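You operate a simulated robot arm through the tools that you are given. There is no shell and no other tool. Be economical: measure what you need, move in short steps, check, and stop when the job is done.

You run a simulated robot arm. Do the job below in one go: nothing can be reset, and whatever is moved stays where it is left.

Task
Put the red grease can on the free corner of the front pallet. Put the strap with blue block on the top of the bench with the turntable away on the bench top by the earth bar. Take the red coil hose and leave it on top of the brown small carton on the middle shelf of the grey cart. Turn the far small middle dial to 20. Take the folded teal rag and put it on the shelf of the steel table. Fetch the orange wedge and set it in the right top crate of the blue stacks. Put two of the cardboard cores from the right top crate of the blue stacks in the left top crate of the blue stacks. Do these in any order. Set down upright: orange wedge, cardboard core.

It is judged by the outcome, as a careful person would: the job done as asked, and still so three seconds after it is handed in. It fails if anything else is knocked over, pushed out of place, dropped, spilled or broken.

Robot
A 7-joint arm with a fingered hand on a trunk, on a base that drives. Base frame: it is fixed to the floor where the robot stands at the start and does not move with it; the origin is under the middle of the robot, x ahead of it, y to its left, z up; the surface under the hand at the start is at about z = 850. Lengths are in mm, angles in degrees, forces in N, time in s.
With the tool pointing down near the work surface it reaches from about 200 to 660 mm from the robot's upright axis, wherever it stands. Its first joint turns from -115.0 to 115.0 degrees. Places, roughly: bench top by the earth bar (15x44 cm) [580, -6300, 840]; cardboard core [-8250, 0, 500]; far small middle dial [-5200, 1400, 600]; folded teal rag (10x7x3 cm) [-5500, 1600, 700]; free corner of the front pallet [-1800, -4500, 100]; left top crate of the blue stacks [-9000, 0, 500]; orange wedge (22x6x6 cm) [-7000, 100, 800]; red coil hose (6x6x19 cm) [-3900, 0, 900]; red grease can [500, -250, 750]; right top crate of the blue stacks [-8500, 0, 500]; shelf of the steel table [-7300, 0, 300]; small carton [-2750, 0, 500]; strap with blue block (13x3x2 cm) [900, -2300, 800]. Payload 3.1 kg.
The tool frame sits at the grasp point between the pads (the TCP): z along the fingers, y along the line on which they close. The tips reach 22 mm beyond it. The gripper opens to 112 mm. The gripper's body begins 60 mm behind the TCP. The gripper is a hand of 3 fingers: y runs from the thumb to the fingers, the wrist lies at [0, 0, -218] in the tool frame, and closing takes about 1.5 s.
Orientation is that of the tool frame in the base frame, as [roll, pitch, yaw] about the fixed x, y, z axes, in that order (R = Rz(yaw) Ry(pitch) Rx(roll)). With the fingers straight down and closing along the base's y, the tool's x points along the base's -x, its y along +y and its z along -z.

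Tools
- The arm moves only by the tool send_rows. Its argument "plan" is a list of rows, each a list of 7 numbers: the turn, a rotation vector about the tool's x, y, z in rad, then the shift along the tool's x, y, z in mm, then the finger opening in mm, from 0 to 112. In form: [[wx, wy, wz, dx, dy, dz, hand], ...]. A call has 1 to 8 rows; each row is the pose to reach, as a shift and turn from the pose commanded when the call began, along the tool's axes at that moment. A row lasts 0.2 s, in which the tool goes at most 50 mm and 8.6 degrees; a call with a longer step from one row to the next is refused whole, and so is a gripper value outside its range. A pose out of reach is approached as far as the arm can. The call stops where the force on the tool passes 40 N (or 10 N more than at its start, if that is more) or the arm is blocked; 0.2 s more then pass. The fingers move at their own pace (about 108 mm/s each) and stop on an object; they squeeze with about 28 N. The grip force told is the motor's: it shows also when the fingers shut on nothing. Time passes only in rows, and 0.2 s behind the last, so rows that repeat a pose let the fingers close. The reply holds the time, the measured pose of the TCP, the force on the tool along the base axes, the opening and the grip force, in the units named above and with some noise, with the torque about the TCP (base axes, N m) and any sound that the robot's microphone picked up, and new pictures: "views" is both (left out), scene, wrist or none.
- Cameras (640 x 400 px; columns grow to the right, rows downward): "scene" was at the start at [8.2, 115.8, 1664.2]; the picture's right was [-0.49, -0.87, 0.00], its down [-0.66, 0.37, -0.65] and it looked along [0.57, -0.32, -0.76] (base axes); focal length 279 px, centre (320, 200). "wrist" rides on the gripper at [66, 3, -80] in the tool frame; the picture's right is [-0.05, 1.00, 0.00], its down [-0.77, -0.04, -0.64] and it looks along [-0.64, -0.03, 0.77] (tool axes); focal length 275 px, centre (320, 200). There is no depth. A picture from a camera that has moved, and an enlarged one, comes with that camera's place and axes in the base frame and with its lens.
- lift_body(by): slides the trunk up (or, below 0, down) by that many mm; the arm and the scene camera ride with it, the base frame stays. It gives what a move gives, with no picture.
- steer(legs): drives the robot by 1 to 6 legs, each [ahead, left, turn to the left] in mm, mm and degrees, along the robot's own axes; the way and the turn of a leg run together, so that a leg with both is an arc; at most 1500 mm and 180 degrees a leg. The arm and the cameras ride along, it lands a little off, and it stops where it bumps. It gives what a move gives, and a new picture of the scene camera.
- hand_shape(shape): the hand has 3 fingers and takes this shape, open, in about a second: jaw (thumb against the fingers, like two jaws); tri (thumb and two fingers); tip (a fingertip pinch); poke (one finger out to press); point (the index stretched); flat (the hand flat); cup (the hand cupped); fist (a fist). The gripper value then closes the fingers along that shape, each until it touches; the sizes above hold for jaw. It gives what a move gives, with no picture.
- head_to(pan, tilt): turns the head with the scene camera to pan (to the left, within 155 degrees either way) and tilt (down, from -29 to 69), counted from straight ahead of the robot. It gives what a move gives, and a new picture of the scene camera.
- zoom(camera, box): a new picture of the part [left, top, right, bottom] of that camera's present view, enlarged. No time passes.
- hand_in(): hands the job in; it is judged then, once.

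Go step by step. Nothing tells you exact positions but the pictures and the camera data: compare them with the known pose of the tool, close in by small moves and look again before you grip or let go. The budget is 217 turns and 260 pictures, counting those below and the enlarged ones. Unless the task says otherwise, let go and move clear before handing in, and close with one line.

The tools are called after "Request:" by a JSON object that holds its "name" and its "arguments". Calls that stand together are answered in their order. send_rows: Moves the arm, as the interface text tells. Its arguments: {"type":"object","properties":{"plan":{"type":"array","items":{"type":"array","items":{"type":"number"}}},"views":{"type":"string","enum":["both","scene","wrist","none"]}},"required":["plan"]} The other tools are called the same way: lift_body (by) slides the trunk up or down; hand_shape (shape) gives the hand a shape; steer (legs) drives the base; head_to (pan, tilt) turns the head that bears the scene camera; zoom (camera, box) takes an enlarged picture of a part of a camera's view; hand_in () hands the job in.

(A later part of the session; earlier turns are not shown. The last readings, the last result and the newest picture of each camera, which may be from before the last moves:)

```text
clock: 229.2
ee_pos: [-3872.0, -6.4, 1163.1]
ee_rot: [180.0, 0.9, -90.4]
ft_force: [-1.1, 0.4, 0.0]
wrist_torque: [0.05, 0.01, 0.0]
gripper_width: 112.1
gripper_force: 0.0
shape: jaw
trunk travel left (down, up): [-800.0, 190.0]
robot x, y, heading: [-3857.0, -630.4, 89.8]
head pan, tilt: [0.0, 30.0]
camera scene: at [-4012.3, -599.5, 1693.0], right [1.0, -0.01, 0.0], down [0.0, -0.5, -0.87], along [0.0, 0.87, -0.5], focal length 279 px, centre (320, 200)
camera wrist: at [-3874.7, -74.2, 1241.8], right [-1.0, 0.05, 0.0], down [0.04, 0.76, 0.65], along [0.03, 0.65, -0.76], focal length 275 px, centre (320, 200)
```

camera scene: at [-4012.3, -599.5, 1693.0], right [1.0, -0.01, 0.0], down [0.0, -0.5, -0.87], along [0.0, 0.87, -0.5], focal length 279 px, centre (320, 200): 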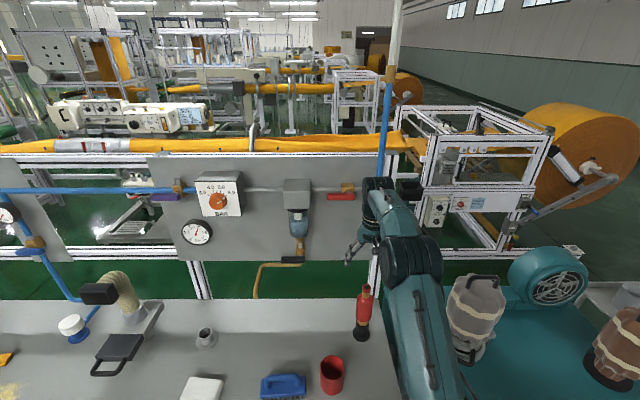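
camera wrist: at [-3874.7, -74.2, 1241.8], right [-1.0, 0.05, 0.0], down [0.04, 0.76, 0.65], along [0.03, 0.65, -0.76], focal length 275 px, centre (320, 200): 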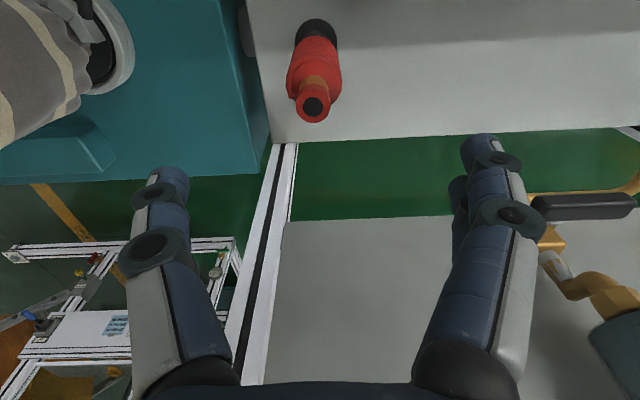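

The hose top comes out around (-3868, 5, 1042). I'll centre over it and lower partway around it, then check.

Request:
{"name": "send_rows", "arguments": {"plan": [[0, 0, 0, -10, -4, 30, 112], [0, 0, 0, -10, -4, 70, 112], [0, 0, 0, -10, -4, 110, 112], [0, 0, 0, -10, -4, 140, 112], [0, 0, 0, -10, -4, 140, 112]]}}

```text
clock: 230.4
ee_pos: [-3870.2, 6.4, 1023.5]
ee_rot: [180.0, 0.9, -90.3]
ft_force: [0.1, 0.2, -0.4]
wrist_torque: [0.0, -0.03, 0.02]
gripper_width: 111.9
gripper_force: 0.1
shape: jaw
trunk travel left (down, up): [-800.0, 190.0]
robot x, y, heading: [-3858.7, -629.3, 90.2]
head pan, tilt: [0.0, 30.0]
camera scene: at [-4012.6, -598.5, 1692.9], right [1.0, -0.01, 0.0], down [0.0, -0.5, -0.87], along [0.0, 0.87, -0.5], focal length 279 px, centre (320, 200)
camera wrist: at [-3871.8, -62.0, 1101.4], right [-1.0, 0.05, 0.0], down [0.04, 0.76, 0.65], along [0.03, 0.65, -0.76], focal length 275 px, centre (320, 200)
```

scene: 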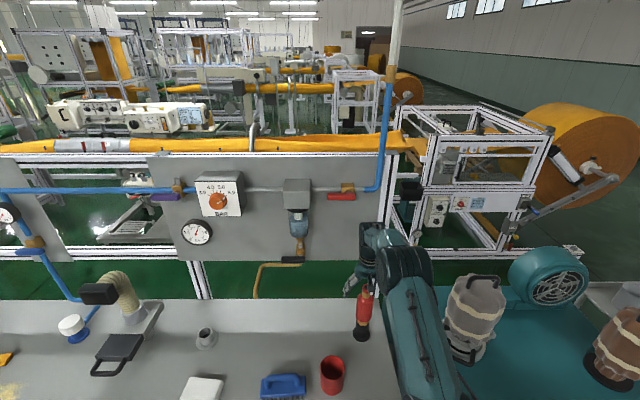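
wrist: 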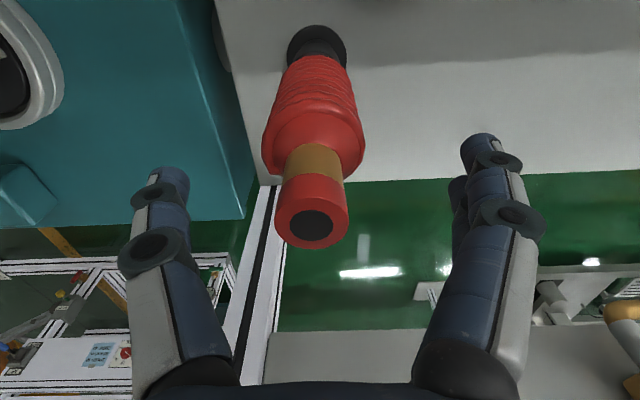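

Coil (about 55 mm wide) is nicely between the fingers; its top is ≈1031. Lowering 38 mm and closing on the coil.

Request:
{"name": "send_rows", "arguments": {"plan": [[0, 0, 0, 0, -3, 20, 112], [0, 0, 0, 0, -3, 38, 112], [0, 0, 0, 0, -3, 38, 30], [0, 0, 0, 0, -3, 38, 30], [0, 0, 0, 0, -3, 38, 30], [0, 0, 0, 0, -3, 38, 30], [0, 0, 0, 0, -3, 38, 30], [0, 0, 0, 0, -3, 38, 30]], "views": "wrist"}}

```text
clock: 232.2
ee_pos: [-3865.3, 5.4, 985.5]
ee_rot: [179.9, 0.9, -90.4]
ft_force: [-0.5, -0.5, 0.3]
wrist_torque: [-0.04, -0.01, 0.02]
gripper_width: 43.9
gripper_force: 27.6
shape: jaw
trunk travel left (down, up): [-800.0, 190.0]
robot x, y, heading: [-3860.3, -629.0, 89.7]
head pan, tilt: [0.0, 30.0]
camera wrist: at [-3868.6, -61.3, 1063.1], right [-1.0, 0.05, 0.0], down [0.04, 0.76, 0.65], along [0.03, 0.65, -0.76], focal length 275 px, centre (320, 200)
```

wrist: 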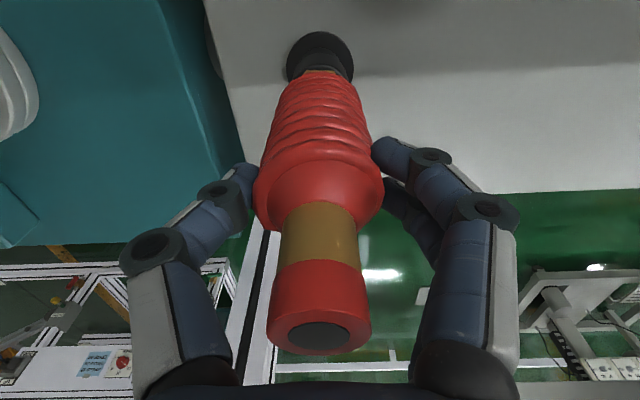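

Gripped at 44 mm on the coil. Lifting.

Request:
{"name": "send_rows", "arguments": {"plan": [[0, 0, 0, 0, 0, -20, 30], [0, 0, 0, 0, 0, -60, 30], [0, 0, 0, 0, 0, -105, 30], [0, 0, 0, 0, 0, -150, 30], [0, 0, 0, 0, 0, -190, 30], [0, 0, 0, 40, 0, -200, 30], [0, 0, 0, 85, 0, -200, 30], [0, 0, 0, 130, 0, -200, 30]]}}

```text
clock: 234.0
ee_pos: [-3867.6, -127.1, 1184.4]
ee_rot: [180.0, 1.0, -90.4]
ft_force: [-0.3, -0.9, -1.2]
wrist_torque: [-0.01, -0.01, 0.01]
gripper_width: 43.5
gripper_force: 27.1
shape: jaw
trunk travel left (down, up): [-800.0, 190.0]
robot x, y, heading: [-3858.3, -629.4, 89.5]
head pan, tilt: [0.0, 30.0]
camera scene: at [-4012.1, -600.6, 1693.0], right [1.0, -0.01, 0.0], down [0.0, -0.5, -0.87], along [0.0, 0.87, -0.5], focal length 279 px, centre (320, 200)
camera wrist: at [-3869.7, -195.8, 1263.3], right [-1.0, 0.05, 0.0], down [0.04, 0.76, 0.65], along [0.03, 0.65, -0.76], focal length 275 px, centre (320, 200)
```

scene: 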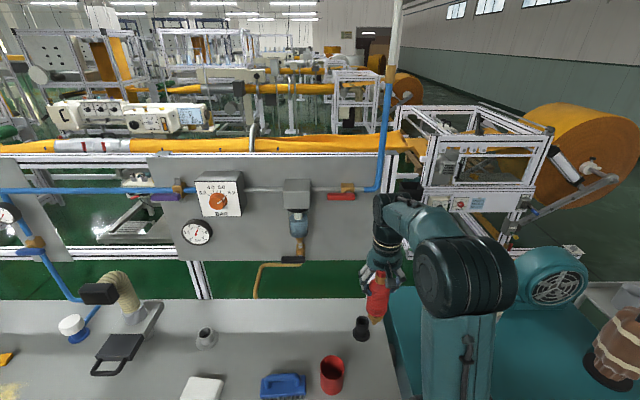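
wrist: 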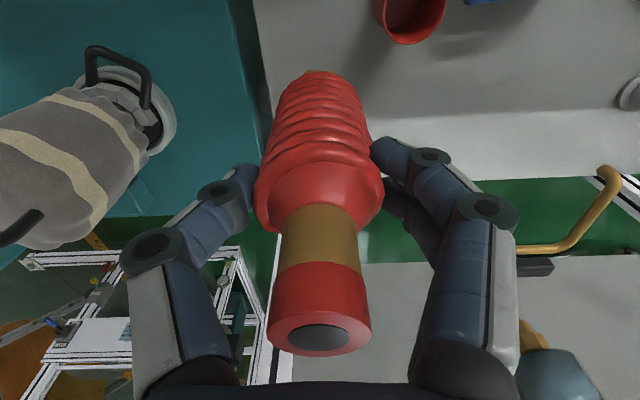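

The black stand stayed on the bench and the hose (about 19 cm) is in hand. I'll pull back and drive to face the cart.

Request:
{"name": "send_rows", "arguments": {"plan": [[0, 0, 0, 45, 0, 0, 30], [0, 0, 0, 90, 0, 0, 30], [0, 0, 0, 135, 0, 0, 30]], "views": "none"}}

Request:
{"name": "steer", "arguments": {"legs": [[-290, 0, 0], [0, -1095, 0.3]]}}

Request:
{"name": "head_to", "arguments": {"pan": 0, "tilt": 45}}

```text
clock: 234.8
ee_pos: [-3865.2, -262.7, 1182.8]
ee_rot: [179.8, 0.9, -90.4]
ft_force: [-0.2, 0.4, -0.9]
wrist_torque: [0.01, 0.04, 0.0]
gripper_width: 43.8
gripper_force: 28.6
shape: jaw
trunk travel left (down, up): [-800.0, 190.0]
robot x, y, heading: [-3856.2, -630.3, 89.8]
head pan, tilt: [0.0, 30.0]
```

```text
clock: 242.0
ee_pos: [-2779.1, -552.3, 1181.0]
ee_rot: [-180.0, 0.9, -90.4]
ft_force: [2.2, -0.4, -0.7]
wrist_torque: [-0.02, 0.01, -0.01]
gripper_width: 43.6
gripper_force: 27.8
shape: jaw
trunk travel left (down, up): [-800.0, 190.0]
robot x, y, heading: [-2774.6, -922.6, 89.9]
head pan, tilt: [0.0, 30.0]
camera scene: at [-2924.1, -890.4, 1692.9], right [1.0, -0.01, 0.0], down [0.0, -0.5, -0.87], along [0.0, 0.87, -0.5], focal length 279 px, centre (320, 200)
```

scene: 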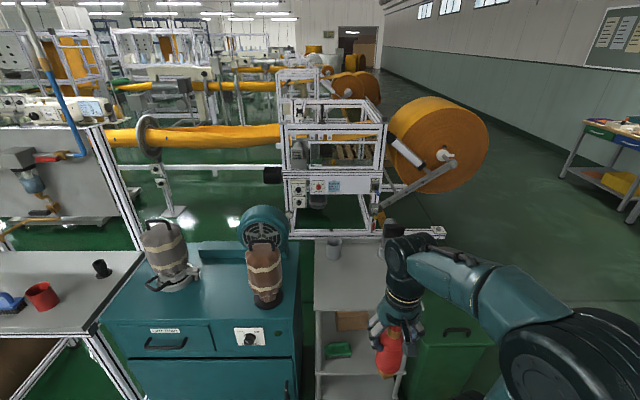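

```text
clock: 242.8
ee_pos: [-2779.5, -553.8, 1181.2]
ee_rot: [180.0, 0.9, -90.4]
ft_force: [1.5, 0.2, -2.3]
wrist_torque: [0.0, 0.02, -0.02]
gripper_width: 43.3
gripper_force: 27.7
shape: jaw
trunk travel left (down, up): [-800.0, 190.0]
robot x, y, heading: [-2769.6, -920.4, 89.9]
head pan, tilt: [0.0, 45.0]
camera scene: at [-2924.3, -899.5, 1670.3], right [1.0, -0.01, 0.0], down [0.0, -0.71, -0.71], along [0.0, 0.71, -0.71], focal length 279 px, centre (320, 200)
```

scene: 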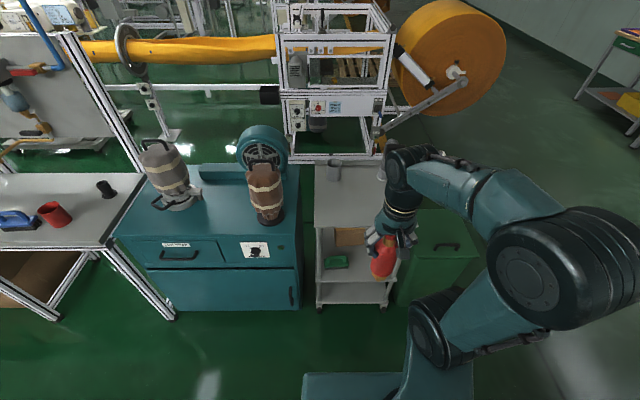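

I'm in front of the cart. I'll lower the trunk to look under its top at the carton.

Request:
{"name": "lift_body", "arguments": {"by": -400}}

Request:
{"name": "send_rows", "arguments": {"plan": [[0, 0, 0, 0, 40, 0, 30], [0, 0, 0, 0, 85, 0, 30], [0, 0, 0, 0, 130, 0, 30], [0, 0, 0, 0, 175, 0, 30]], "views": "none"}}

Request:
{"name": "head_to", "arguments": {"pan": -10, "tilt": 40}}

Request:
{"name": "zoom", "arguments": {"camera": "scene", "box": [220, 100, 460, 340]}}

```text
clock: 246.6
ee_pos: [-2779.1, -553.5, 781.8]
ee_rot: [180.0, 0.9, -90.4]
ft_force: [0.2, 0.2, -1.4]
wrist_torque: [0.01, 0.02, 0.01]
gripper_width: 43.6
gripper_force: 27.8
shape: jaw
trunk travel left (down, up): [-400.0, 590.0]
robot x, y, heading: [-2771.2, -921.8, 89.7]
head pan, tilt: [0.0, 45.0]
```

```text
clock: 247.6
ee_pos: [-2955.9, -551.3, 781.7]
ee_rot: [180.0, 0.8, -90.4]
ft_force: [0.5, -0.3, -1.7]
wrist_torque: [-0.02, 0.01, 0.0]
gripper_width: 43.4
gripper_force: 27.9
shape: jaw
trunk travel left (down, up): [-400.0, 590.0]
robot x, y, heading: [-2771.1, -924.4, 89.7]
head pan, tilt: [0.0, 45.0]
```

```text
clock: 248.3
ee_pos: [-2954.8, -552.7, 782.2]
ee_rot: [180.0, 0.8, -90.4]
ft_force: [0.7, 0.3, -2.0]
wrist_torque: [0.0, 0.03, -0.02]
gripper_width: 43.2
gripper_force: 28.0
shape: jaw
trunk travel left (down, up): [-400.0, 590.0]
robot x, y, heading: [-2772.2, -924.7, 89.6]
head pan, tilt: [-10.0, 40.0]
camera scene: at [-2909.7, -897.2, 1277.5], right [0.98, -0.18, 0.0], down [-0.11, -0.63, -0.77], along [0.14, 0.75, -0.64], focal length 279 px, centre (320, 200)
```

scene: 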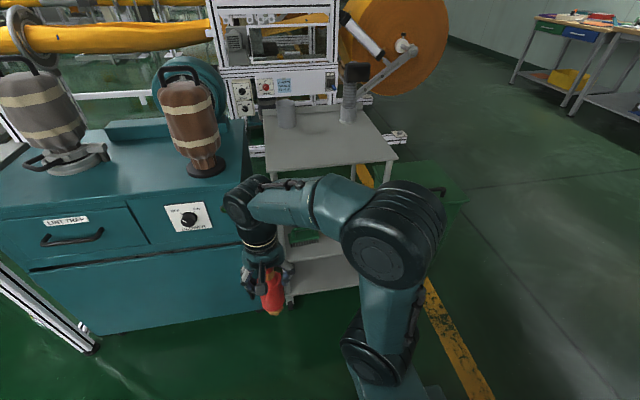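

```text
1.67 times, centred on (340, 220) of scene
camera zoom: at [-2909.7, -897.2, 1277.5], right [0.98, -0.18, 0.0], down [-0.11, -0.63, -0.77], along [0.14, 0.75, -0.64], focal length 464 px, centre (287, 167)
```

zoom: 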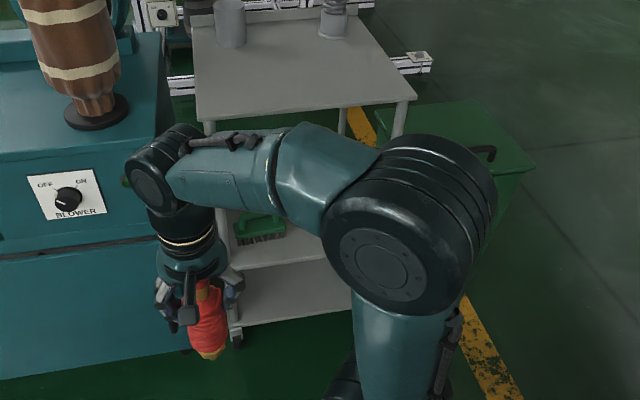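

The arm hides the shelf. I'll turn the hand about its axis by 180° so the wrist camera will be on top when I tip the hand forward.

Request:
{"name": "send_rows", "arguments": {"plan": [[0, 0, 0.15, 0, -20, 0, 30], [0, 0, 0.3, 0, -40, 0, 30], [0, 0, 0.45, 0, -60, 0, 30], [0, 0, 0.6, 0, -80, 0, 30], [0, 0, 0.75, 0, -100, 0, 30], [0, 0, 0.9, 0, -120, 0, 30], [0, 0, 1.05, 0, -140, 0, 30], [0, 0, 1.2, 0, -160, 0, 30]], "views": "none"}}

Request:
{"name": "send_rows", "arguments": {"plan": [[0, 0, 0.15, 0, 0, 0, 30], [0, 0, 0.3, 0, 0, 0, 30], [0, 0, 0.45, 0, 0, 0, 30], [0, 0, 0.6, 0, 0, 0, 30], [0, 0, 0.75, 0, 0, 0, 30], [0, 0, 0.9, 0, 0, 0, 30], [0, 0, 1.05, 0, 0, 0, 30], [0, 0, 1.2, 0, 0, 0, 30]], "views": "none"}}

Request:
{"name": "send_rows", "arguments": {"plan": [[0, 0, 0.15, 0, 0, 0, 30], [0, 0, 0.3, 0, 0, 0, 30], [0, 0, 0.45, 0, 0, 0, 30], [0, 0, 0.6, 0, 0, 0, 30], [0, 0, 0.74, 0, 0, 0, 30]], "views": "both"}}

```text
clock: 250.1
ee_pos: [-2793.0, -553.0, 781.5]
ee_rot: [179.1, 0.3, -159.2]
ft_force: [0.6, -0.1, -0.7]
wrist_torque: [0.0, -0.02, 0.0]
gripper_width: 43.0
gripper_force: 27.8
shape: jaw
trunk travel left (down, up): [-400.0, 590.0]
robot x, y, heading: [-2770.6, -926.5, 89.4]
head pan, tilt: [-10.0, 40.0]
```

```text
clock: 251.9
ee_pos: [-2793.6, -552.1, 782.3]
ee_rot: [179.4, -0.6, 132.0]
ft_force: [0.2, 0.0, -1.9]
wrist_torque: [-0.01, 0.01, 0.01]
gripper_width: 43.4
gripper_force: 28.8
shape: jaw
trunk travel left (down, up): [-400.0, 590.0]
robot x, y, heading: [-2774.6, -925.5, 89.7]
head pan, tilt: [-10.0, 40.0]
```

```text
clock: 253.1
ee_pos: [-2794.3, -553.0, 781.1]
ee_rot: [-180.0, -0.8, 89.6]
ft_force: [-0.1, -0.6, -2.6]
wrist_torque: [-0.01, -0.02, 0.02]
gripper_width: 43.2
gripper_force: 28.0
shape: jaw
trunk travel left (down, up): [-400.0, 590.0]
robot x, y, heading: [-2770.4, -923.9, 89.9]
head pan, tilt: [-10.0, 40.0]
camera scene: at [-2909.5, -897.3, 1277.5], right [0.98, -0.18, 0.0], down [-0.11, -0.63, -0.77], along [0.14, 0.75, -0.64], focal length 279 px, centre (320, 200)
camera wrist: at [-2789.7, -488.1, 862.0], right [1.0, -0.05, 0.0], down [-0.04, -0.78, 0.62], along [-0.03, -0.62, -0.78], focal length 275 px, centre (320, 200)
```

scene: 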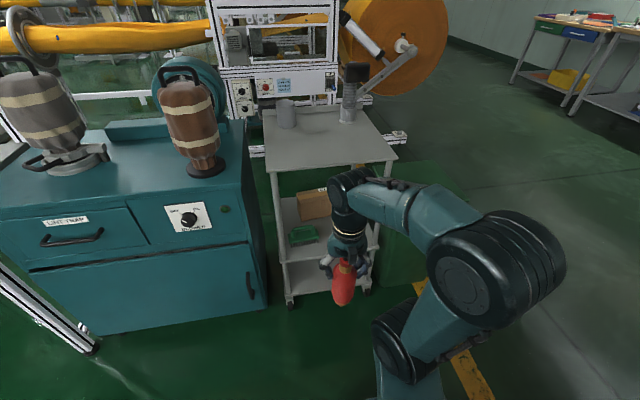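
wrist: 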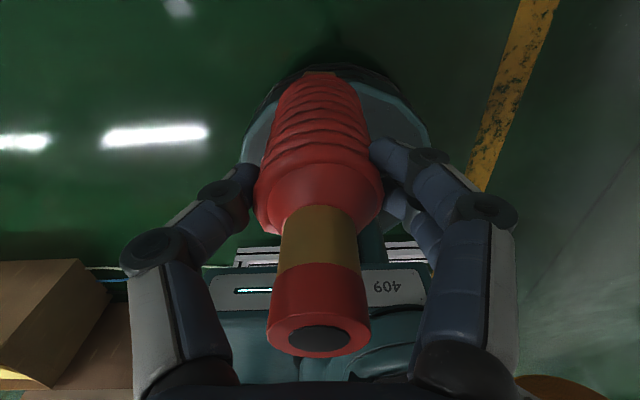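

The flip worked and the carton is now visible. Zooming in on it.

Request:
{"name": "zoom", "arguments": {"camera": "scene", "box": [250, 130, 410, 310]}}

```text
2.22 times, centred on (330, 220) of scene
camera zoom: at [-2909.5, -897.3, 1277.5], right [0.98, -0.18, 0.0], down [-0.11, -0.63, -0.77], along [0.14, 0.75, -0.64], focal length 619 px, centre (298, 156)
```

zoom: 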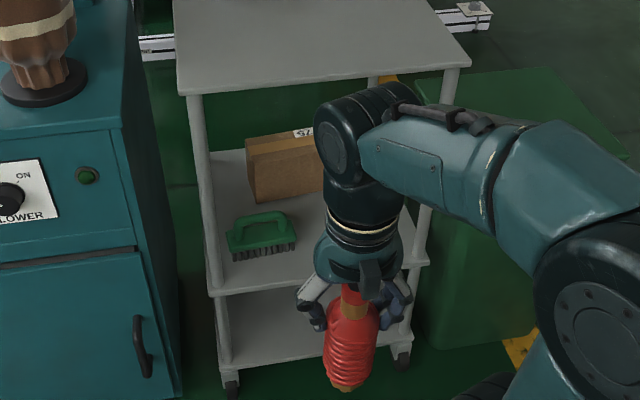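

Carton top is near z 490, front near y 57, left side near x -2832. I'll tip the hand forward to horizontal while staying in front of the cart.

Request:
{"name": "send_rows", "arguments": {"plan": [[0, 0.15, 0, 16, 0, 10, 30], [0, 0.3, 0, 32, 0, 20, 30], [0, 0.45, 0, 48, 0, 30, 30], [0, 0.6, 0, 64, 0, 40, 30], [0, 0.75, 0, 80, 0, 50, 30], [0, 0.9, 0, 96, 0, 60, 30], [0, 1.05, 0, 112, 0, 70, 30], [0, 1.2, 0, 128, 0, 80, 30]], "views": "both"}}

```text
clock: 254.9
ee_pos: [-2775.4, -395.4, 799.2]
ee_rot: [-179.8, -50.2, 90.1]
ft_force: [0.4, 0.4, -0.6]
wrist_torque: [-0.09, 0.02, 0.01]
gripper_width: 42.5
gripper_force: 28.6
shape: jaw
out of reach, approached as far as the arm can: row 5, 6, 7, 8
trunk travel left (down, up): [-400.0, 590.0]
robot x, y, heading: [-2773.2, -922.2, 89.6]
head pan, tilt: [-10.0, 40.0]
camera scene: at [-2908.3, -897.5, 1277.7], right [0.98, -0.18, 0.0], down [-0.12, -0.63, -0.77], along [0.14, 0.75, -0.64], focal length 279 px, centre (320, 200)
camera wrist: at [-2770.4, -415.0, 901.9], right [1.0, -0.03, -0.04], down [-0.03, -0.98, -0.19], along [-0.03, 0.19, -0.98], focal length 275 px, centre (320, 200)
```

scene: 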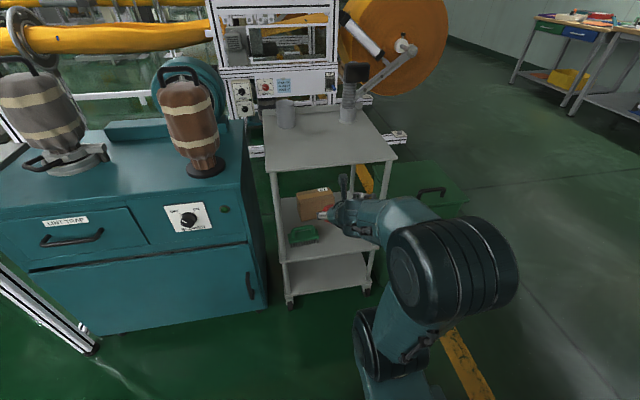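
wrist: 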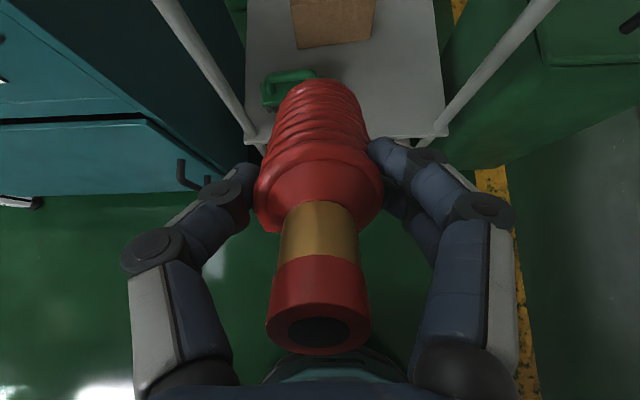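

The hand tipped to 50° before hitting a limit. Lowering the trunk should give the wrist a better angle; I'll do that and finish the tilt.

Request:
{"name": "lift_body", "arguments": {"by": -300}}

Request:
{"name": "send_rows", "arguments": {"plan": [[0, 0, 0, 30, 0, -24, 30], [0, 0.1, 0, 60, 0, -48, 30], [0, 0.2, 0, 80, 0, -64, 30], [0, 0.35, 0, 80, 0, -64, 30], [0, 0.5, 0, 80, 0, -64, 30], [0, 0.6, 0, 80, 0, -64, 30], [0, 0.69, 0, 80, 0, -64, 30]], "views": "both"}}

```text
clock: 257.9
ee_pos: [-2775.8, -395.2, 500.5]
ee_rot: [-179.9, -50.3, 90.0]
ft_force: [0.1, 1.1, -2.3]
wrist_torque: [-0.05, 0.0, -0.01]
gripper_width: 42.6
gripper_force: 27.8
shape: jaw
trunk travel left (down, up): [-100.0, 890.0]
robot x, y, heading: [-2771.8, -920.8, 89.5]
head pan, tilt: [-10.0, 40.0]
```

```text
clock: 259.5
ee_pos: [-2749.6, -366.5, 751.4]
ee_rot: [175.9, -83.4, 94.8]
ft_force: [-0.8, 0.7, -1.8]
wrist_torque: [-0.06, 0.02, 0.04]
gripper_width: 42.4
gripper_force: 28.5
shape: jaw
out of reach, approached as far as the arm can: row 4, 5, 6, 7
trunk travel left (down, up): [-100.0, 890.0]
robot x, y, heading: [-2771.9, -921.2, 89.7]
head pan, tilt: [-10.0, 40.0]
camera scene: at [-2909.4, -897.2, 977.5], right [0.98, -0.18, 0.0], down [-0.11, -0.63, -0.77], along [0.14, 0.75, -0.64], focal length 279 px, centre (320, 200)
camera wrist: at [-2745.5, -439.0, 825.5], right [1.0, 0.01, -0.04], down [-0.02, -0.72, -0.69], along [-0.03, 0.69, -0.72], focal length 275 px, centre (320, 200)
```

scene: 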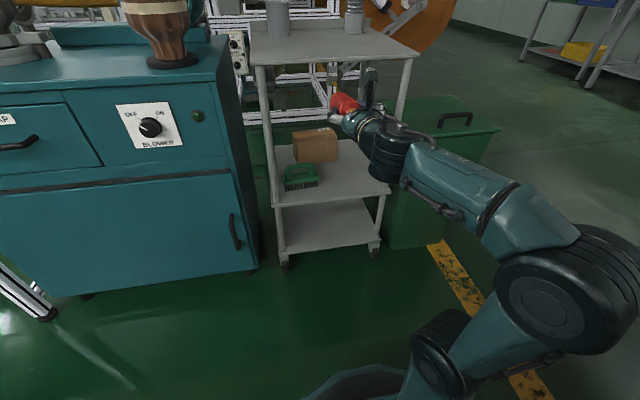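
wrist: 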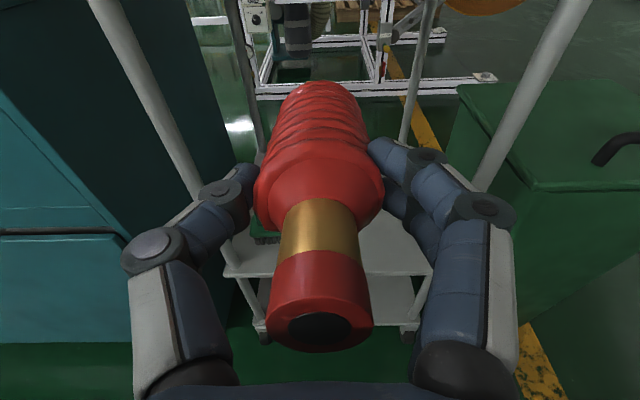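

Now it tips to 83° at this height. I'll lower the trunk fully, drop the hand toward the carton-top height (still in front of the cart) and see what tilt remains.

Request:
{"name": "lift_body", "arguments": {"by": -100}}

Request:
{"name": "send_rows", "arguments": {"plan": [[0, 0, 0, -35, 0, 10, 30], [0, 0, 0, -70, 0, 30, 30], [0, 0, 0, -105, 0, 50, 30], [0, 0, 0, -120, 0, 80, 30], [0, 0, 0, -120, 0, 80, 30]], "views": "both"}}

Request:
{"name": "zoom", "arguments": {"camera": "scene", "box": [230, 80, 410, 220]}}

```text
clock: 260.8
ee_pos: [-2749.3, -365.5, 651.1]
ee_rot: [176.2, -83.3, 94.6]
ft_force: [0.8, -0.4, -0.8]
wrist_torque: [-0.1, 0.03, -0.04]
gripper_width: 42.6
gripper_force: 28.7
shape: jaw
trunk travel left (down, up): [0.0, 990.0]
robot x, y, heading: [-2770.6, -923.0, 89.4]
head pan, tilt: [-10.0, 40.0]
```

```text
clock: 262.0
ee_pos: [-2749.7, -301.3, 522.2]
ee_rot: [176.2, -83.3, 94.3]
ft_force: [0.3, -0.5, -2.0]
wrist_torque: [-0.06, -0.01, -0.01]
gripper_width: 42.4
gripper_force: 28.2
shape: jaw
out of reach, approached as far as the arm can: row 1, 2
trunk travel left (down, up): [0.0, 990.0]
robot x, y, heading: [-2769.1, -919.4, 89.9]
head pan, tilt: [-10.0, 40.0]
camera scene: at [-2909.4, -897.4, 877.6], right [0.98, -0.18, 0.0], down [-0.11, -0.63, -0.77], along [0.14, 0.75, -0.64], focal length 279 px, centre (320, 200)
camera wrist: at [-2746.0, -373.7, 596.9], right [1.0, 0.01, -0.04], down [-0.02, -0.72, -0.69], along [-0.03, 0.69, -0.72], focal length 275 px, centre (320, 200)
```

scene: 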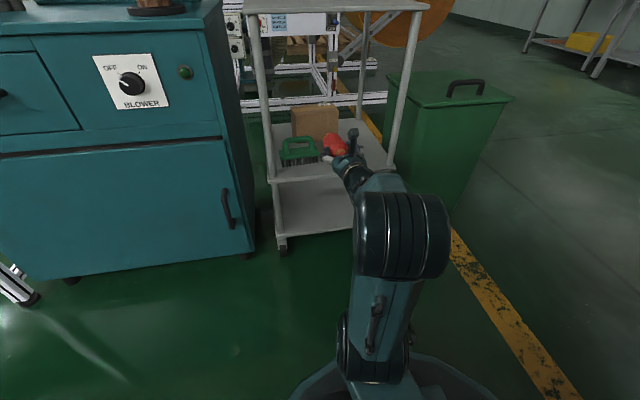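
wrist: 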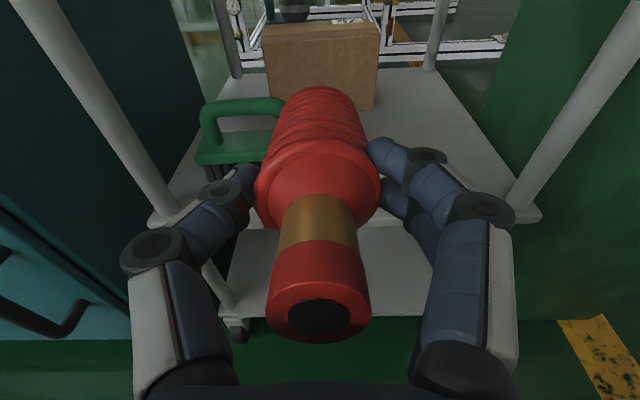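

```text
2.86 times, centred on (320, 150) of scene
camera zoom: at [-2909.4, -897.4, 877.6], right [0.98, -0.18, 0.0], down [-0.11, -0.63, -0.77], along [0.14, 0.75, -0.64], focal length 796 px, centre (320, 343)
```

zoom: 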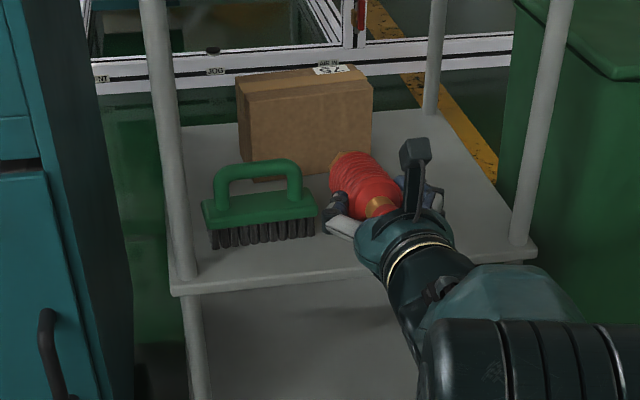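

Extended like this, the hand stays at 83° at the right height. The carton measures about x -2828…-2656, y 95…182, top z ≈465. I'll level the hose fully and raise it slightly.

Request:
{"name": "send_rows", "arguments": {"plan": [[0, 0.06, 0, 10, 0, 0, 30], [0, 0.11, 0, 18, 4, 0, 30], [0, 0.11, 0, 18, 8, 0, 30], [0, 0.11, 0, 18, 8, 0, 30]], "views": "none"}}

Request:
{"name": "head_to", "arguments": {"pan": -5, "tilt": 25}}

```text
clock: 263.0
ee_pos: [-2742.4, -298.5, 539.7]
ee_rot: [128.5, -89.4, 142.2]
ft_force: [-0.4, 0.2, -2.0]
wrist_torque: [-0.1, -0.01, -0.02]
gripper_width: 42.5
gripper_force: 27.9
shape: jaw
trunk travel left (down, up): [0.0, 990.0]
robot x, y, heading: [-2774.4, -925.0, 89.8]
head pan, tilt: [-10.0, 40.0]
```

```text
clock: 263.8
ee_pos: [-2743.0, -299.4, 539.3]
ee_rot: [129.5, -89.4, 141.4]
ft_force: [-0.3, -0.8, -2.0]
wrist_torque: [-0.07, 0.0, 0.0]
gripper_width: 42.5
gripper_force: 28.6
shape: jaw
trunk travel left (down, up): [0.0, 990.0]
robot x, y, heading: [-2772.6, -924.0, 89.9]
head pan, tilt: [-5.0, 25.0]
camera scene: at [-2916.2, -889.1, 900.8], right [1.0, -0.09, 0.0], down [-0.04, -0.42, -0.91], along [0.08, 0.9, -0.42], focal length 279 px, centre (320, 200)
```

scene: 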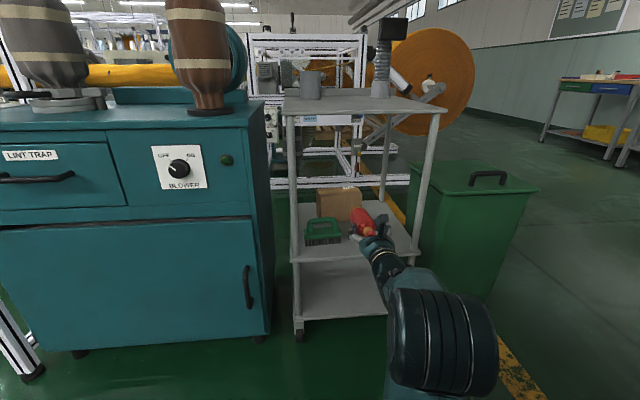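

The hose is level and centred on the opening. I'll drive forward in two steps, checking between.

Request:
{"name": "steer", "arguments": {"legs": [[220, 0, 0]]}}

Request:
{"name": "send_rows", "arguments": {"plan": [[0, 0, 0, 0, 0, 0, 30]], "views": "wrist"}}

```text
clock: 265.5
ee_pos: [-2738.2, -76.5, 540.9]
ee_rot: [129.0, -89.4, 141.6]
ft_force: [0.5, 0.2, -1.3]
wrist_torque: [-0.03, 0.06, 0.0]
gripper_width: 42.4
gripper_force: 27.8
shape: jaw
trunk travel left (down, up): [0.0, 990.0]
robot x, y, heading: [-2771.1, -698.2, 89.7]
head pan, tilt: [-5.0, 25.0]
camera scene: at [-2914.8, -666.2, 900.9], right [1.0, -0.09, 0.0], down [-0.04, -0.42, -0.91], along [0.09, 0.9, -0.42], focal length 279 px, centre (320, 200)
```

scene: 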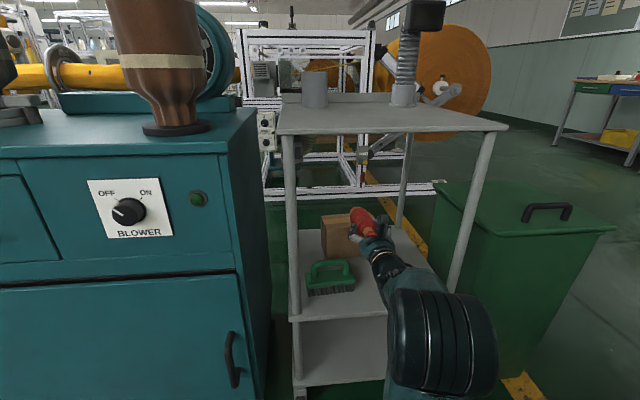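

```text
clock: 265.9
ee_pos: [-2739.4, -75.6, 540.1]
ee_rot: [132.3, -89.4, 138.4]
ft_force: [-0.7, -0.2, -1.7]
wrist_torque: [-0.1, -0.02, 0.01]
gripper_width: 42.4
gripper_force: 28.4
shape: jaw
trunk travel left (down, up): [0.0, 990.0]
robot x, y, heading: [-2770.3, -700.5, 89.6]
head pan, tilt: [-5.0, 25.0]
camera wrist: at [-2735.4, -156.3, 606.0], right [1.0, 0.01, -0.04], down [-0.02, -0.64, -0.77], along [-0.03, 0.77, -0.64], focal length 275 px, centre (320, 200)
```

wrist: 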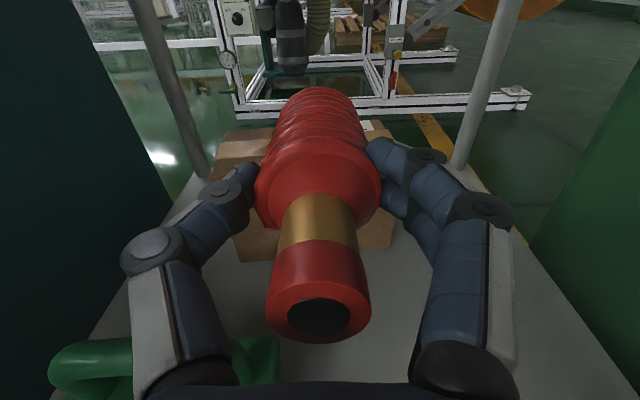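

The hose is inside and above the carton (front edge about y 60–75, top ≈468). Another 140 mm forward.

Request:
{"name": "steer", "arguments": {"legs": [[140, 10, 0]]}}

Request:
{"name": "send_rows", "arguments": {"plan": [[0, 0, 0, 0, 0, 0, 30]], "views": "wrist"}}

```text
clock: 267.2
ee_pos: [-2747.7, 65.6, 540.6]
ee_rot: [129.3, -89.4, 141.2]
ft_force: [0.7, 0.7, -0.7]
wrist_torque: [-0.07, 0.02, 0.03]
gripper_width: 42.2
gripper_force: 27.7
shape: jaw
trunk travel left (down, up): [0.0, 990.0]
robot x, y, heading: [-2777.7, -559.9, 89.7]
head pan, tilt: [-5.0, 25.0]
camera scene: at [-2923.8, -524.9, 900.9], right [1.0, -0.09, 0.0], down [-0.04, -0.42, -0.91], along [0.09, 0.9, -0.42], focal length 279 px, centre (320, 200)
```

scene: 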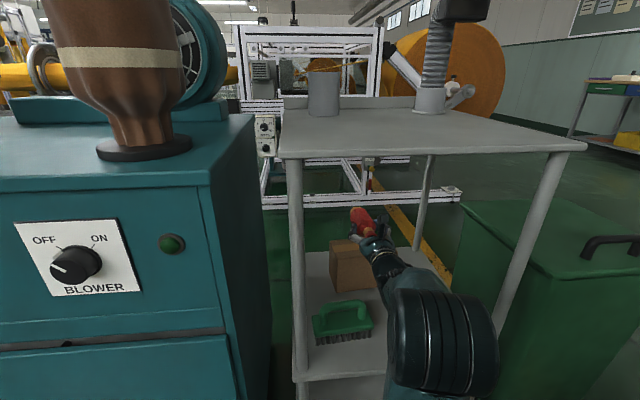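

```text
clock: 267.6
ee_pos: [-2749.6, 65.5, 541.3]
ee_rot: [132.7, -89.4, 138.1]
ft_force: [-0.5, 0.5, -2.0]
wrist_torque: [-0.09, 0.0, -0.02]
gripper_width: 42.4
gripper_force: 28.3
shape: jaw
trunk travel left (down, up): [0.0, 990.0]
robot x, y, heading: [-2778.2, -559.5, 89.7]
head pan, tilt: [-5.0, 25.0]
camera wrist: at [-2744.5, -15.0, 606.0], right [1.0, 0.01, -0.04], down [-0.02, -0.64, -0.77], along [-0.03, 0.77, -0.64], focal length 275 px, centre (320, 200)
```

wrist: 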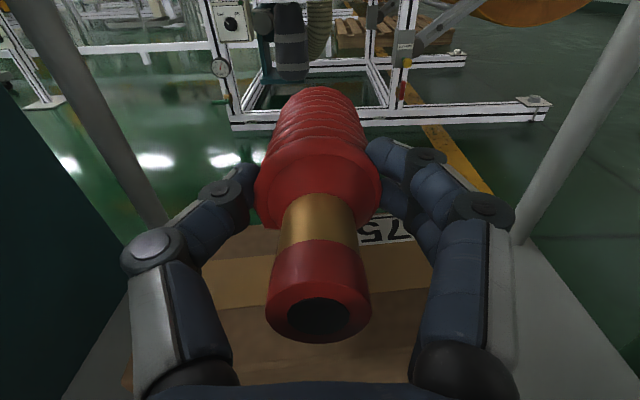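

The carton's top centre is about y 77; the hose centre is 30 mm too far in. I'll pull back 30 mm and lower to contact.

Request:
{"name": "send_rows", "arguments": {"plan": [[0, 0, 0, 0, 0, -30, 30], [0, 0, 0, -15, 0, -30, 30], [0, 0, 0, -30, 0, -30, 30], [0, 0, 0, -36, 0, -30, 30], [0, 0, 0, -36, 0, -30, 30]], "views": "both"}}

Request:
{"name": "zoom", "arguments": {"camera": "scene", "box": [290, 180, 450, 340]}}

```text
clock: 268.8
ee_pos: [-2748.1, 35.6, 515.8]
ee_rot: [20.8, -88.3, -110.1]
ft_force: [0.2, -2.9, 17.7]
wrist_torque: [0.24, -0.04, 0.01]
gripper_width: 42.9
gripper_force: 28.0
shape: jaw
trunk travel left (down, up): [0.0, 990.0]
robot x, y, heading: [-2780.3, -560.9, 89.4]
head pan, tilt: [-5.0, 25.0]
stopped in row 5: the force on the tool passed its limit at 42 N (the readings are from after the stop); the commanded pose is now the measured one
camera scene: at [-2923.9, -527.1, 900.9], right [1.0, -0.09, 0.0], down [-0.04, -0.42, -0.91], along [0.09, 0.9, -0.42], focal length 279 px, centre (320, 200)
camera wrist: at [-2744.6, -47.7, 578.4], right [1.0, 0.01, -0.04], down [-0.02, -0.61, -0.79], along [-0.03, 0.79, -0.61], focal length 275 px, centre (320, 200)
```

scene: 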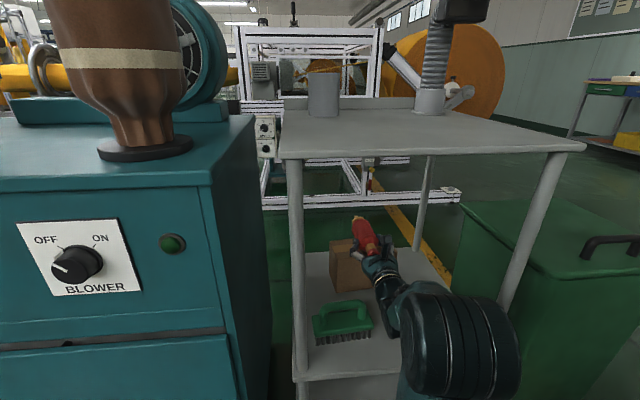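
wrist: 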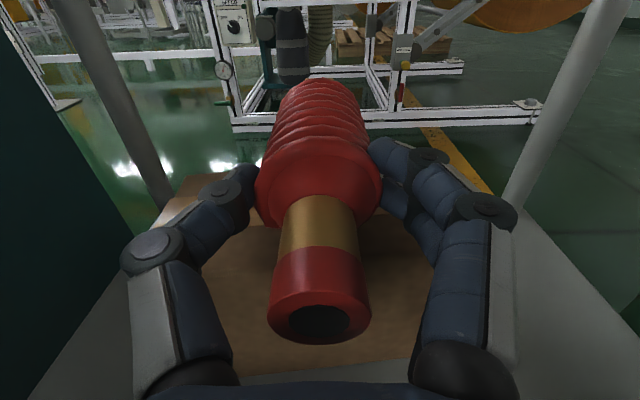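

```text
2.50 times, centred on (370, 260) of scene
camera zoom: at [-2923.9, -527.1, 900.9], right [1.0, -0.09, 0.0], down [-0.04, -0.42, -0.91], along [0.09, 0.9, -0.42], focal length 697 px, centre (195, 50)
```

zoom: 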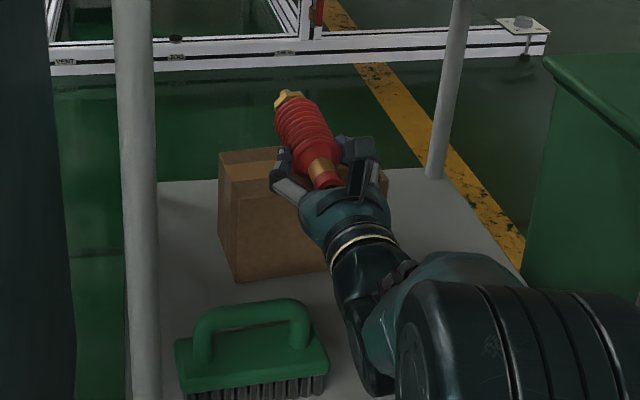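

Contact is the hose on the carton (top ≈488, depth about y 55–112). I'll lift slightly, shift 8 mm further in so the hose centre sits over the carton's middle, and set it down again.

Request:
{"name": "send_rows", "arguments": {"plan": [[0, 0, 0, 6, 0, 0, 30], [0, 0, 0, 6, 0, 8, 30], [0, 0, 0, 2, 0, 8, 30], [0, 0, 0, 0, 0, 8, 30], [0, 0, 0, -1.5, 0, 8, 30], [0, 0, 0, -3, 0, 8, 30]], "views": "wrist"}}

```text
clock: 270.2
ee_pos: [-2748.6, 42.4, 514.0]
ee_rot: [18.9, -88.1, -108.3]
ft_force: [-0.1, 1.6, 35.4]
wrist_torque: [0.52, -0.17, -0.03]
gripper_width: 43.3
gripper_force: 28.5
shape: jaw
trunk travel left (down, up): [0.0, 990.0]
robot x, y, heading: [-2776.3, -560.9, 89.7]
head pan, tilt: [-5.0, 25.0]
camera wrist: at [-2744.7, -40.3, 577.2], right [1.0, 0.01, -0.04], down [-0.02, -0.61, -0.79], along [-0.03, 0.79, -0.61], focal length 275 px, centre (320, 200)
```

wrist: 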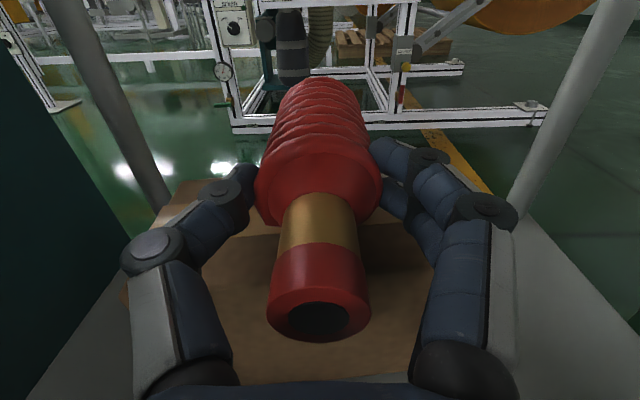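

The hose rests at the front edge, tipped about 2° nose-up. I'll level it a touch before releasing.

Request:
{"name": "send_rows", "arguments": {"plan": [[0, -0.02, 0, 1, 0, 0, 30], [0, -0.045, 0, 1, 0, 0, 30], [0, -0.045, 0, 1, 0, 0, 30]], "views": "none"}}

```text
clock: 271.0
ee_pos: [-2748.9, 42.6, 515.2]
ee_rot: [143.0, -88.9, 127.8]
ft_force: [-0.3, 0.7, 35.3]
wrist_torque: [0.58, -0.14, -0.03]
gripper_width: 43.2
gripper_force: 27.5
shape: jaw
trunk travel left (down, up): [0.0, 990.0]
robot x, y, heading: [-2779.2, -559.1, 89.4]
head pan, tilt: [-5.0, 25.0]
```

Request:
{"name": "send_rows", "arguments": {"plan": [[0, -0.01, 0, 2, 0, 0, 30], [0, -0.02, 0, 2.5, 0, 0, 30], [0, -0.02, 0, 2.5, 0, 0, 30]], "views": "none"}}

```text
clock: 271.8
ee_pos: [-2748.8, 41.9, 514.7]
ee_rot: [166.0, -87.7, 104.8]
ft_force: [-0.7, -1.1, 27.4]
wrist_torque: [0.49, -0.08, -0.05]
gripper_width: 43.2
gripper_force: 27.6
shape: jaw
trunk travel left (down, up): [0.0, 990.0]
robot x, y, heading: [-2778.2, -554.7, 89.4]
head pan, tilt: [-5.0, 25.0]
```

Request:
{"name": "send_rows", "arguments": {"plan": [[0, 0, 0, 2, 0, 0, 30], [0, 0, 0, 3, 0, 0, 30], [0, 0, 0, 3, 0, 0, 30]], "views": "wrist"}}

```text
clock: 272.6
ee_pos: [-2748.2, 42.6, 515.7]
ee_rot: [168.4, -87.4, 102.4]
ft_force: [-0.4, -0.7, 20.3]
wrist_torque: [0.41, -0.1, 0.02]
gripper_width: 43.0
gripper_force: 28.1
shape: jaw
trunk travel left (down, up): [0.0, 990.0]
robot x, y, heading: [-2780.4, -561.4, 89.7]
head pan, tilt: [-5.0, 25.0]
camera wrist: at [-2744.6, -34.8, 585.2], right [1.0, 0.01, -0.04], down [-0.02, -0.67, -0.74], along [-0.03, 0.74, -0.67], focal length 275 px, centre (320, 200)
```

wrist: 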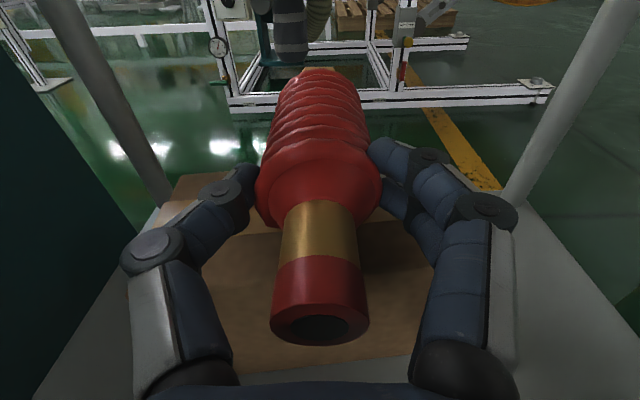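

The coil lies across the carton top with light contact. Opening slowly.

Request:
{"name": "send_rows", "arguments": {"plan": [[0, 0, 0, 2, 0, 0, 46], [0, 0, 0, 2, 0, 0, 50], [0, 0, 0, 2, 0, 0, 54], [0, 0, 0, 2, 0, 0, 60], [0, 0, 0, 2, 0, 0, 70], [0, 0, 0, 2, 0, 0, 80], [0, 0, 0, 2, 0, 0, 80]], "views": "both"}}

```text
clock: 274.2
ee_pos: [-2749.2, 43.4, 515.2]
ee_rot: [169.4, -87.1, 101.2]
ft_force: [-0.1, 0.8, -0.6]
wrist_torque: [0.0, 0.0, 0.04]
gripper_width: 79.6
gripper_force: 0.1
shape: jaw
trunk travel left (down, up): [0.0, 990.0]
robot x, y, heading: [-2776.9, -559.7, 89.5]
head pan, tilt: [-5.0, 25.0]
camera scene: at [-2923.8, -525.0, 900.9], right [1.0, -0.09, 0.0], down [-0.04, -0.42, -0.91], along [0.09, 0.9, -0.42], focal length 279 px, centre (320, 200)
camera wrist: at [-2744.6, -33.4, 585.4], right [1.0, 0.01, -0.04], down [-0.02, -0.67, -0.74], along [-0.03, 0.74, -0.67], focal length 275 px, centre (320, 200)
```

scene: 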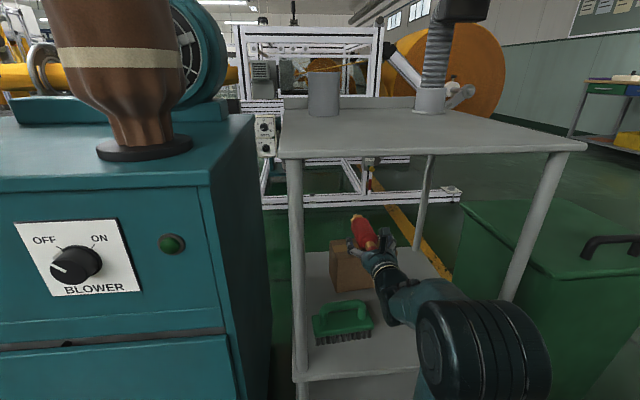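
wrist: 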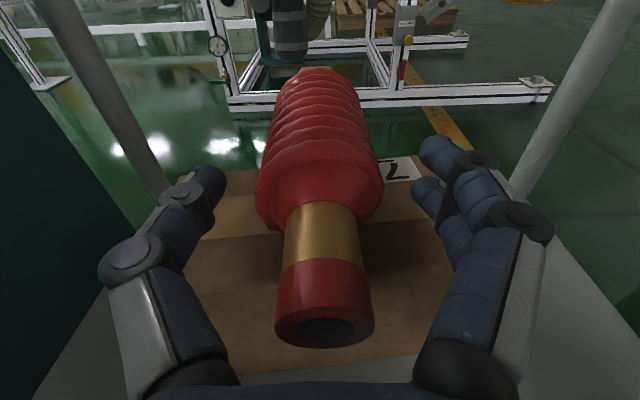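

The hose lies stably on the carton. Opening wider and backing straight out with the base.

Request:
{"name": "send_rows", "arguments": {"plan": [[0, 0, 0, 1, 0, 0, 100], [0, 0, 0, 1, 0, 0, 112], [0, 0, 0, 1, 0, 0, 112]], "views": "none"}}

Request:
{"name": "steer", "arguments": {"legs": [[-370, 0, 0]]}}

Request:
{"name": "zoom", "arguments": {"camera": "scene", "box": [270, 140, 450, 270]}}

```text
clock: 275.0
ee_pos: [-2748.5, 43.1, 518.0]
ee_rot: [169.5, -87.0, 101.3]
ft_force: [0.4, 0.5, -0.2]
wrist_torque: [0.0, -0.01, 0.02]
gripper_width: 111.8
gripper_force: 0.0
shape: jaw
trunk travel left (down, up): [0.0, 990.0]
robot x, y, heading: [-2778.8, -558.0, 89.7]
head pan, tilt: [-5.0, 25.0]
```

```text
clock: 277.3
ee_pos: [-2752.1, -326.4, 516.2]
ee_rot: [169.4, -87.1, 101.4]
ft_force: [-0.3, -0.3, -0.9]
wrist_torque: [0.0, 0.03, 0.01]
gripper_width: 111.9
gripper_force: 0.1
shape: jaw
trunk travel left (down, up): [0.0, 990.0]
robot x, y, heading: [-2784.4, -928.0, 89.6]
head pan, tilt: [-5.0, 25.0]
camera scene: at [-2925.8, -895.8, 900.9], right [1.0, -0.09, 0.0], down [-0.04, -0.42, -0.91], along [0.08, 0.9, -0.42], focal length 279 px, centre (320, 200)
```

scene: 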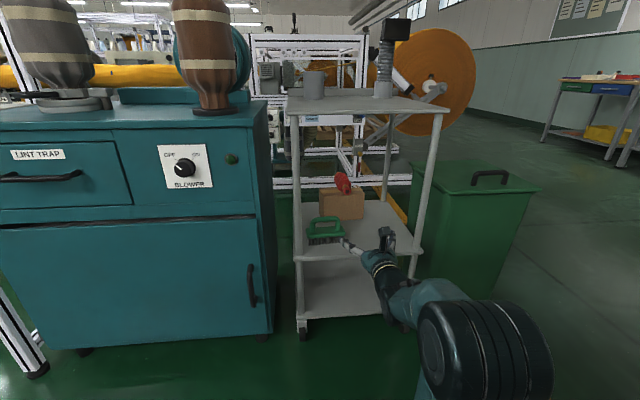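

```text
3.08 times, centred on (360, 205) of scene
camera zoom: at [-2925.8, -895.8, 900.9], right [1.0, -0.09, 0.0], down [-0.04, -0.42, -0.91], along [0.08, 0.9, -0.42], focal length 858 px, centre (197, 185)
```

zoom: 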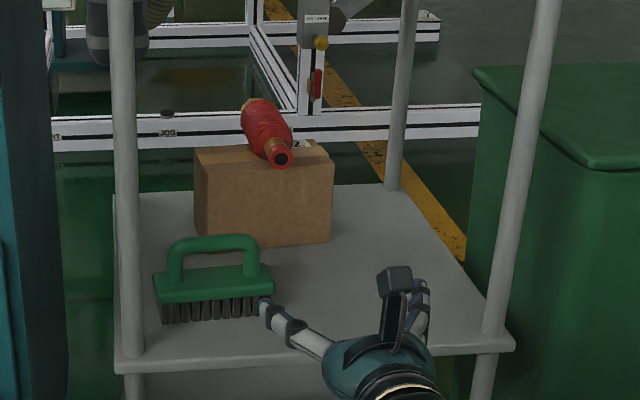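

The hose lies across the carton, nothing else disturbed. Next are the dial and rag on the +y side; I'll raise the trunk, fold the arm and drive around the head of the line.

Request:
{"name": "lift_body", "arguments": {"by": 400}}

Request:
{"name": "send_rows", "arguments": {"plan": [[0, -0.15, 0, 0, 0, -20, 112], [0, -0.3, 0, 0, 0, -40, 112], [0, -0.45, 0, 0, 0, -60, 112], [0, -0.6, 0, 0, 0, -80, 112], [0, -0.75, 0, 0, 0, -100, 112], [0, -0.9, 0, 0, 0, -120, 112], [0, -1.05, 0, 0, 0, -140, 112], [0, -1.2, 0, 0, 0, -160, 112]], "views": "none"}}

Request:
{"name": "lift_body", "arguments": {"by": 300}}

Request:
{"name": "send_rows", "arguments": {"plan": [[0, -0.15, 0, -20, 0, 0, 112], [0, -0.3, 0, -40, 0, 0, 112], [0, -0.33, 0, -60, 0, 0, 112]], "views": "none"}}

```text
clock: 281.1
ee_pos: [-2752.3, -326.6, 915.0]
ee_rot: [169.4, -87.1, 101.4]
ft_force: [0.4, -0.1, -0.1]
wrist_torque: [-0.01, -0.02, -0.01]
gripper_width: 111.9
gripper_force: 0.0
shape: jaw
trunk travel left (down, up): [-400.0, 590.0]
robot x, y, heading: [-2779.0, -932.5, 89.6]
head pan, tilt: [-5.0, 25.0]
```

```text
clock: 282.9
ee_pos: [-2804.2, -498.5, 894.4]
ee_rot: [179.2, -26.0, 91.0]
ft_force: [-0.2, 0.2, -0.3]
wrist_torque: [0.0, -0.02, 0.01]
gripper_width: 111.8
gripper_force: 0.0
shape: jaw
out of reach, approached as far as the arm can: row 2, 3, 6, 7, 8
trunk travel left (down, up): [-400.0, 590.0]
robot x, y, heading: [-2779.8, -926.7, 89.7]
head pan, tilt: [-5.0, 25.0]
```

```text
clock: 285.9
ee_pos: [-2804.3, -498.5, 1192.5]
ee_rot: [179.3, -26.1, 91.1]
ft_force: [-0.2, -0.6, -0.5]
wrist_torque: [0.03, 0.04, 0.01]
gripper_width: 112.0
gripper_force: 0.1
shape: jaw
trunk travel left (down, up): [-700.0, 290.0]
robot x, y, heading: [-2780.3, -930.6, 89.8]
head pan, tilt: [-5.0, 25.0]
```

```text
clock: 286.8
ee_pos: [-2797.3, -577.2, 1157.0]
ee_rot: [176.2, -18.5, 91.9]
ft_force: [-0.1, -0.1, -0.1]
wrist_torque: [-0.02, -0.04, 0.02]
gripper_width: 111.9
gripper_force: 0.1
shape: jaw
out of reach, approached as far as the arm can: row 1, 2, 3
trunk travel left (down, up): [-700.0, 290.0]
robot x, y, heading: [-2780.8, -928.3, 89.7]
head pan, tilt: [-5.0, 25.0]
```

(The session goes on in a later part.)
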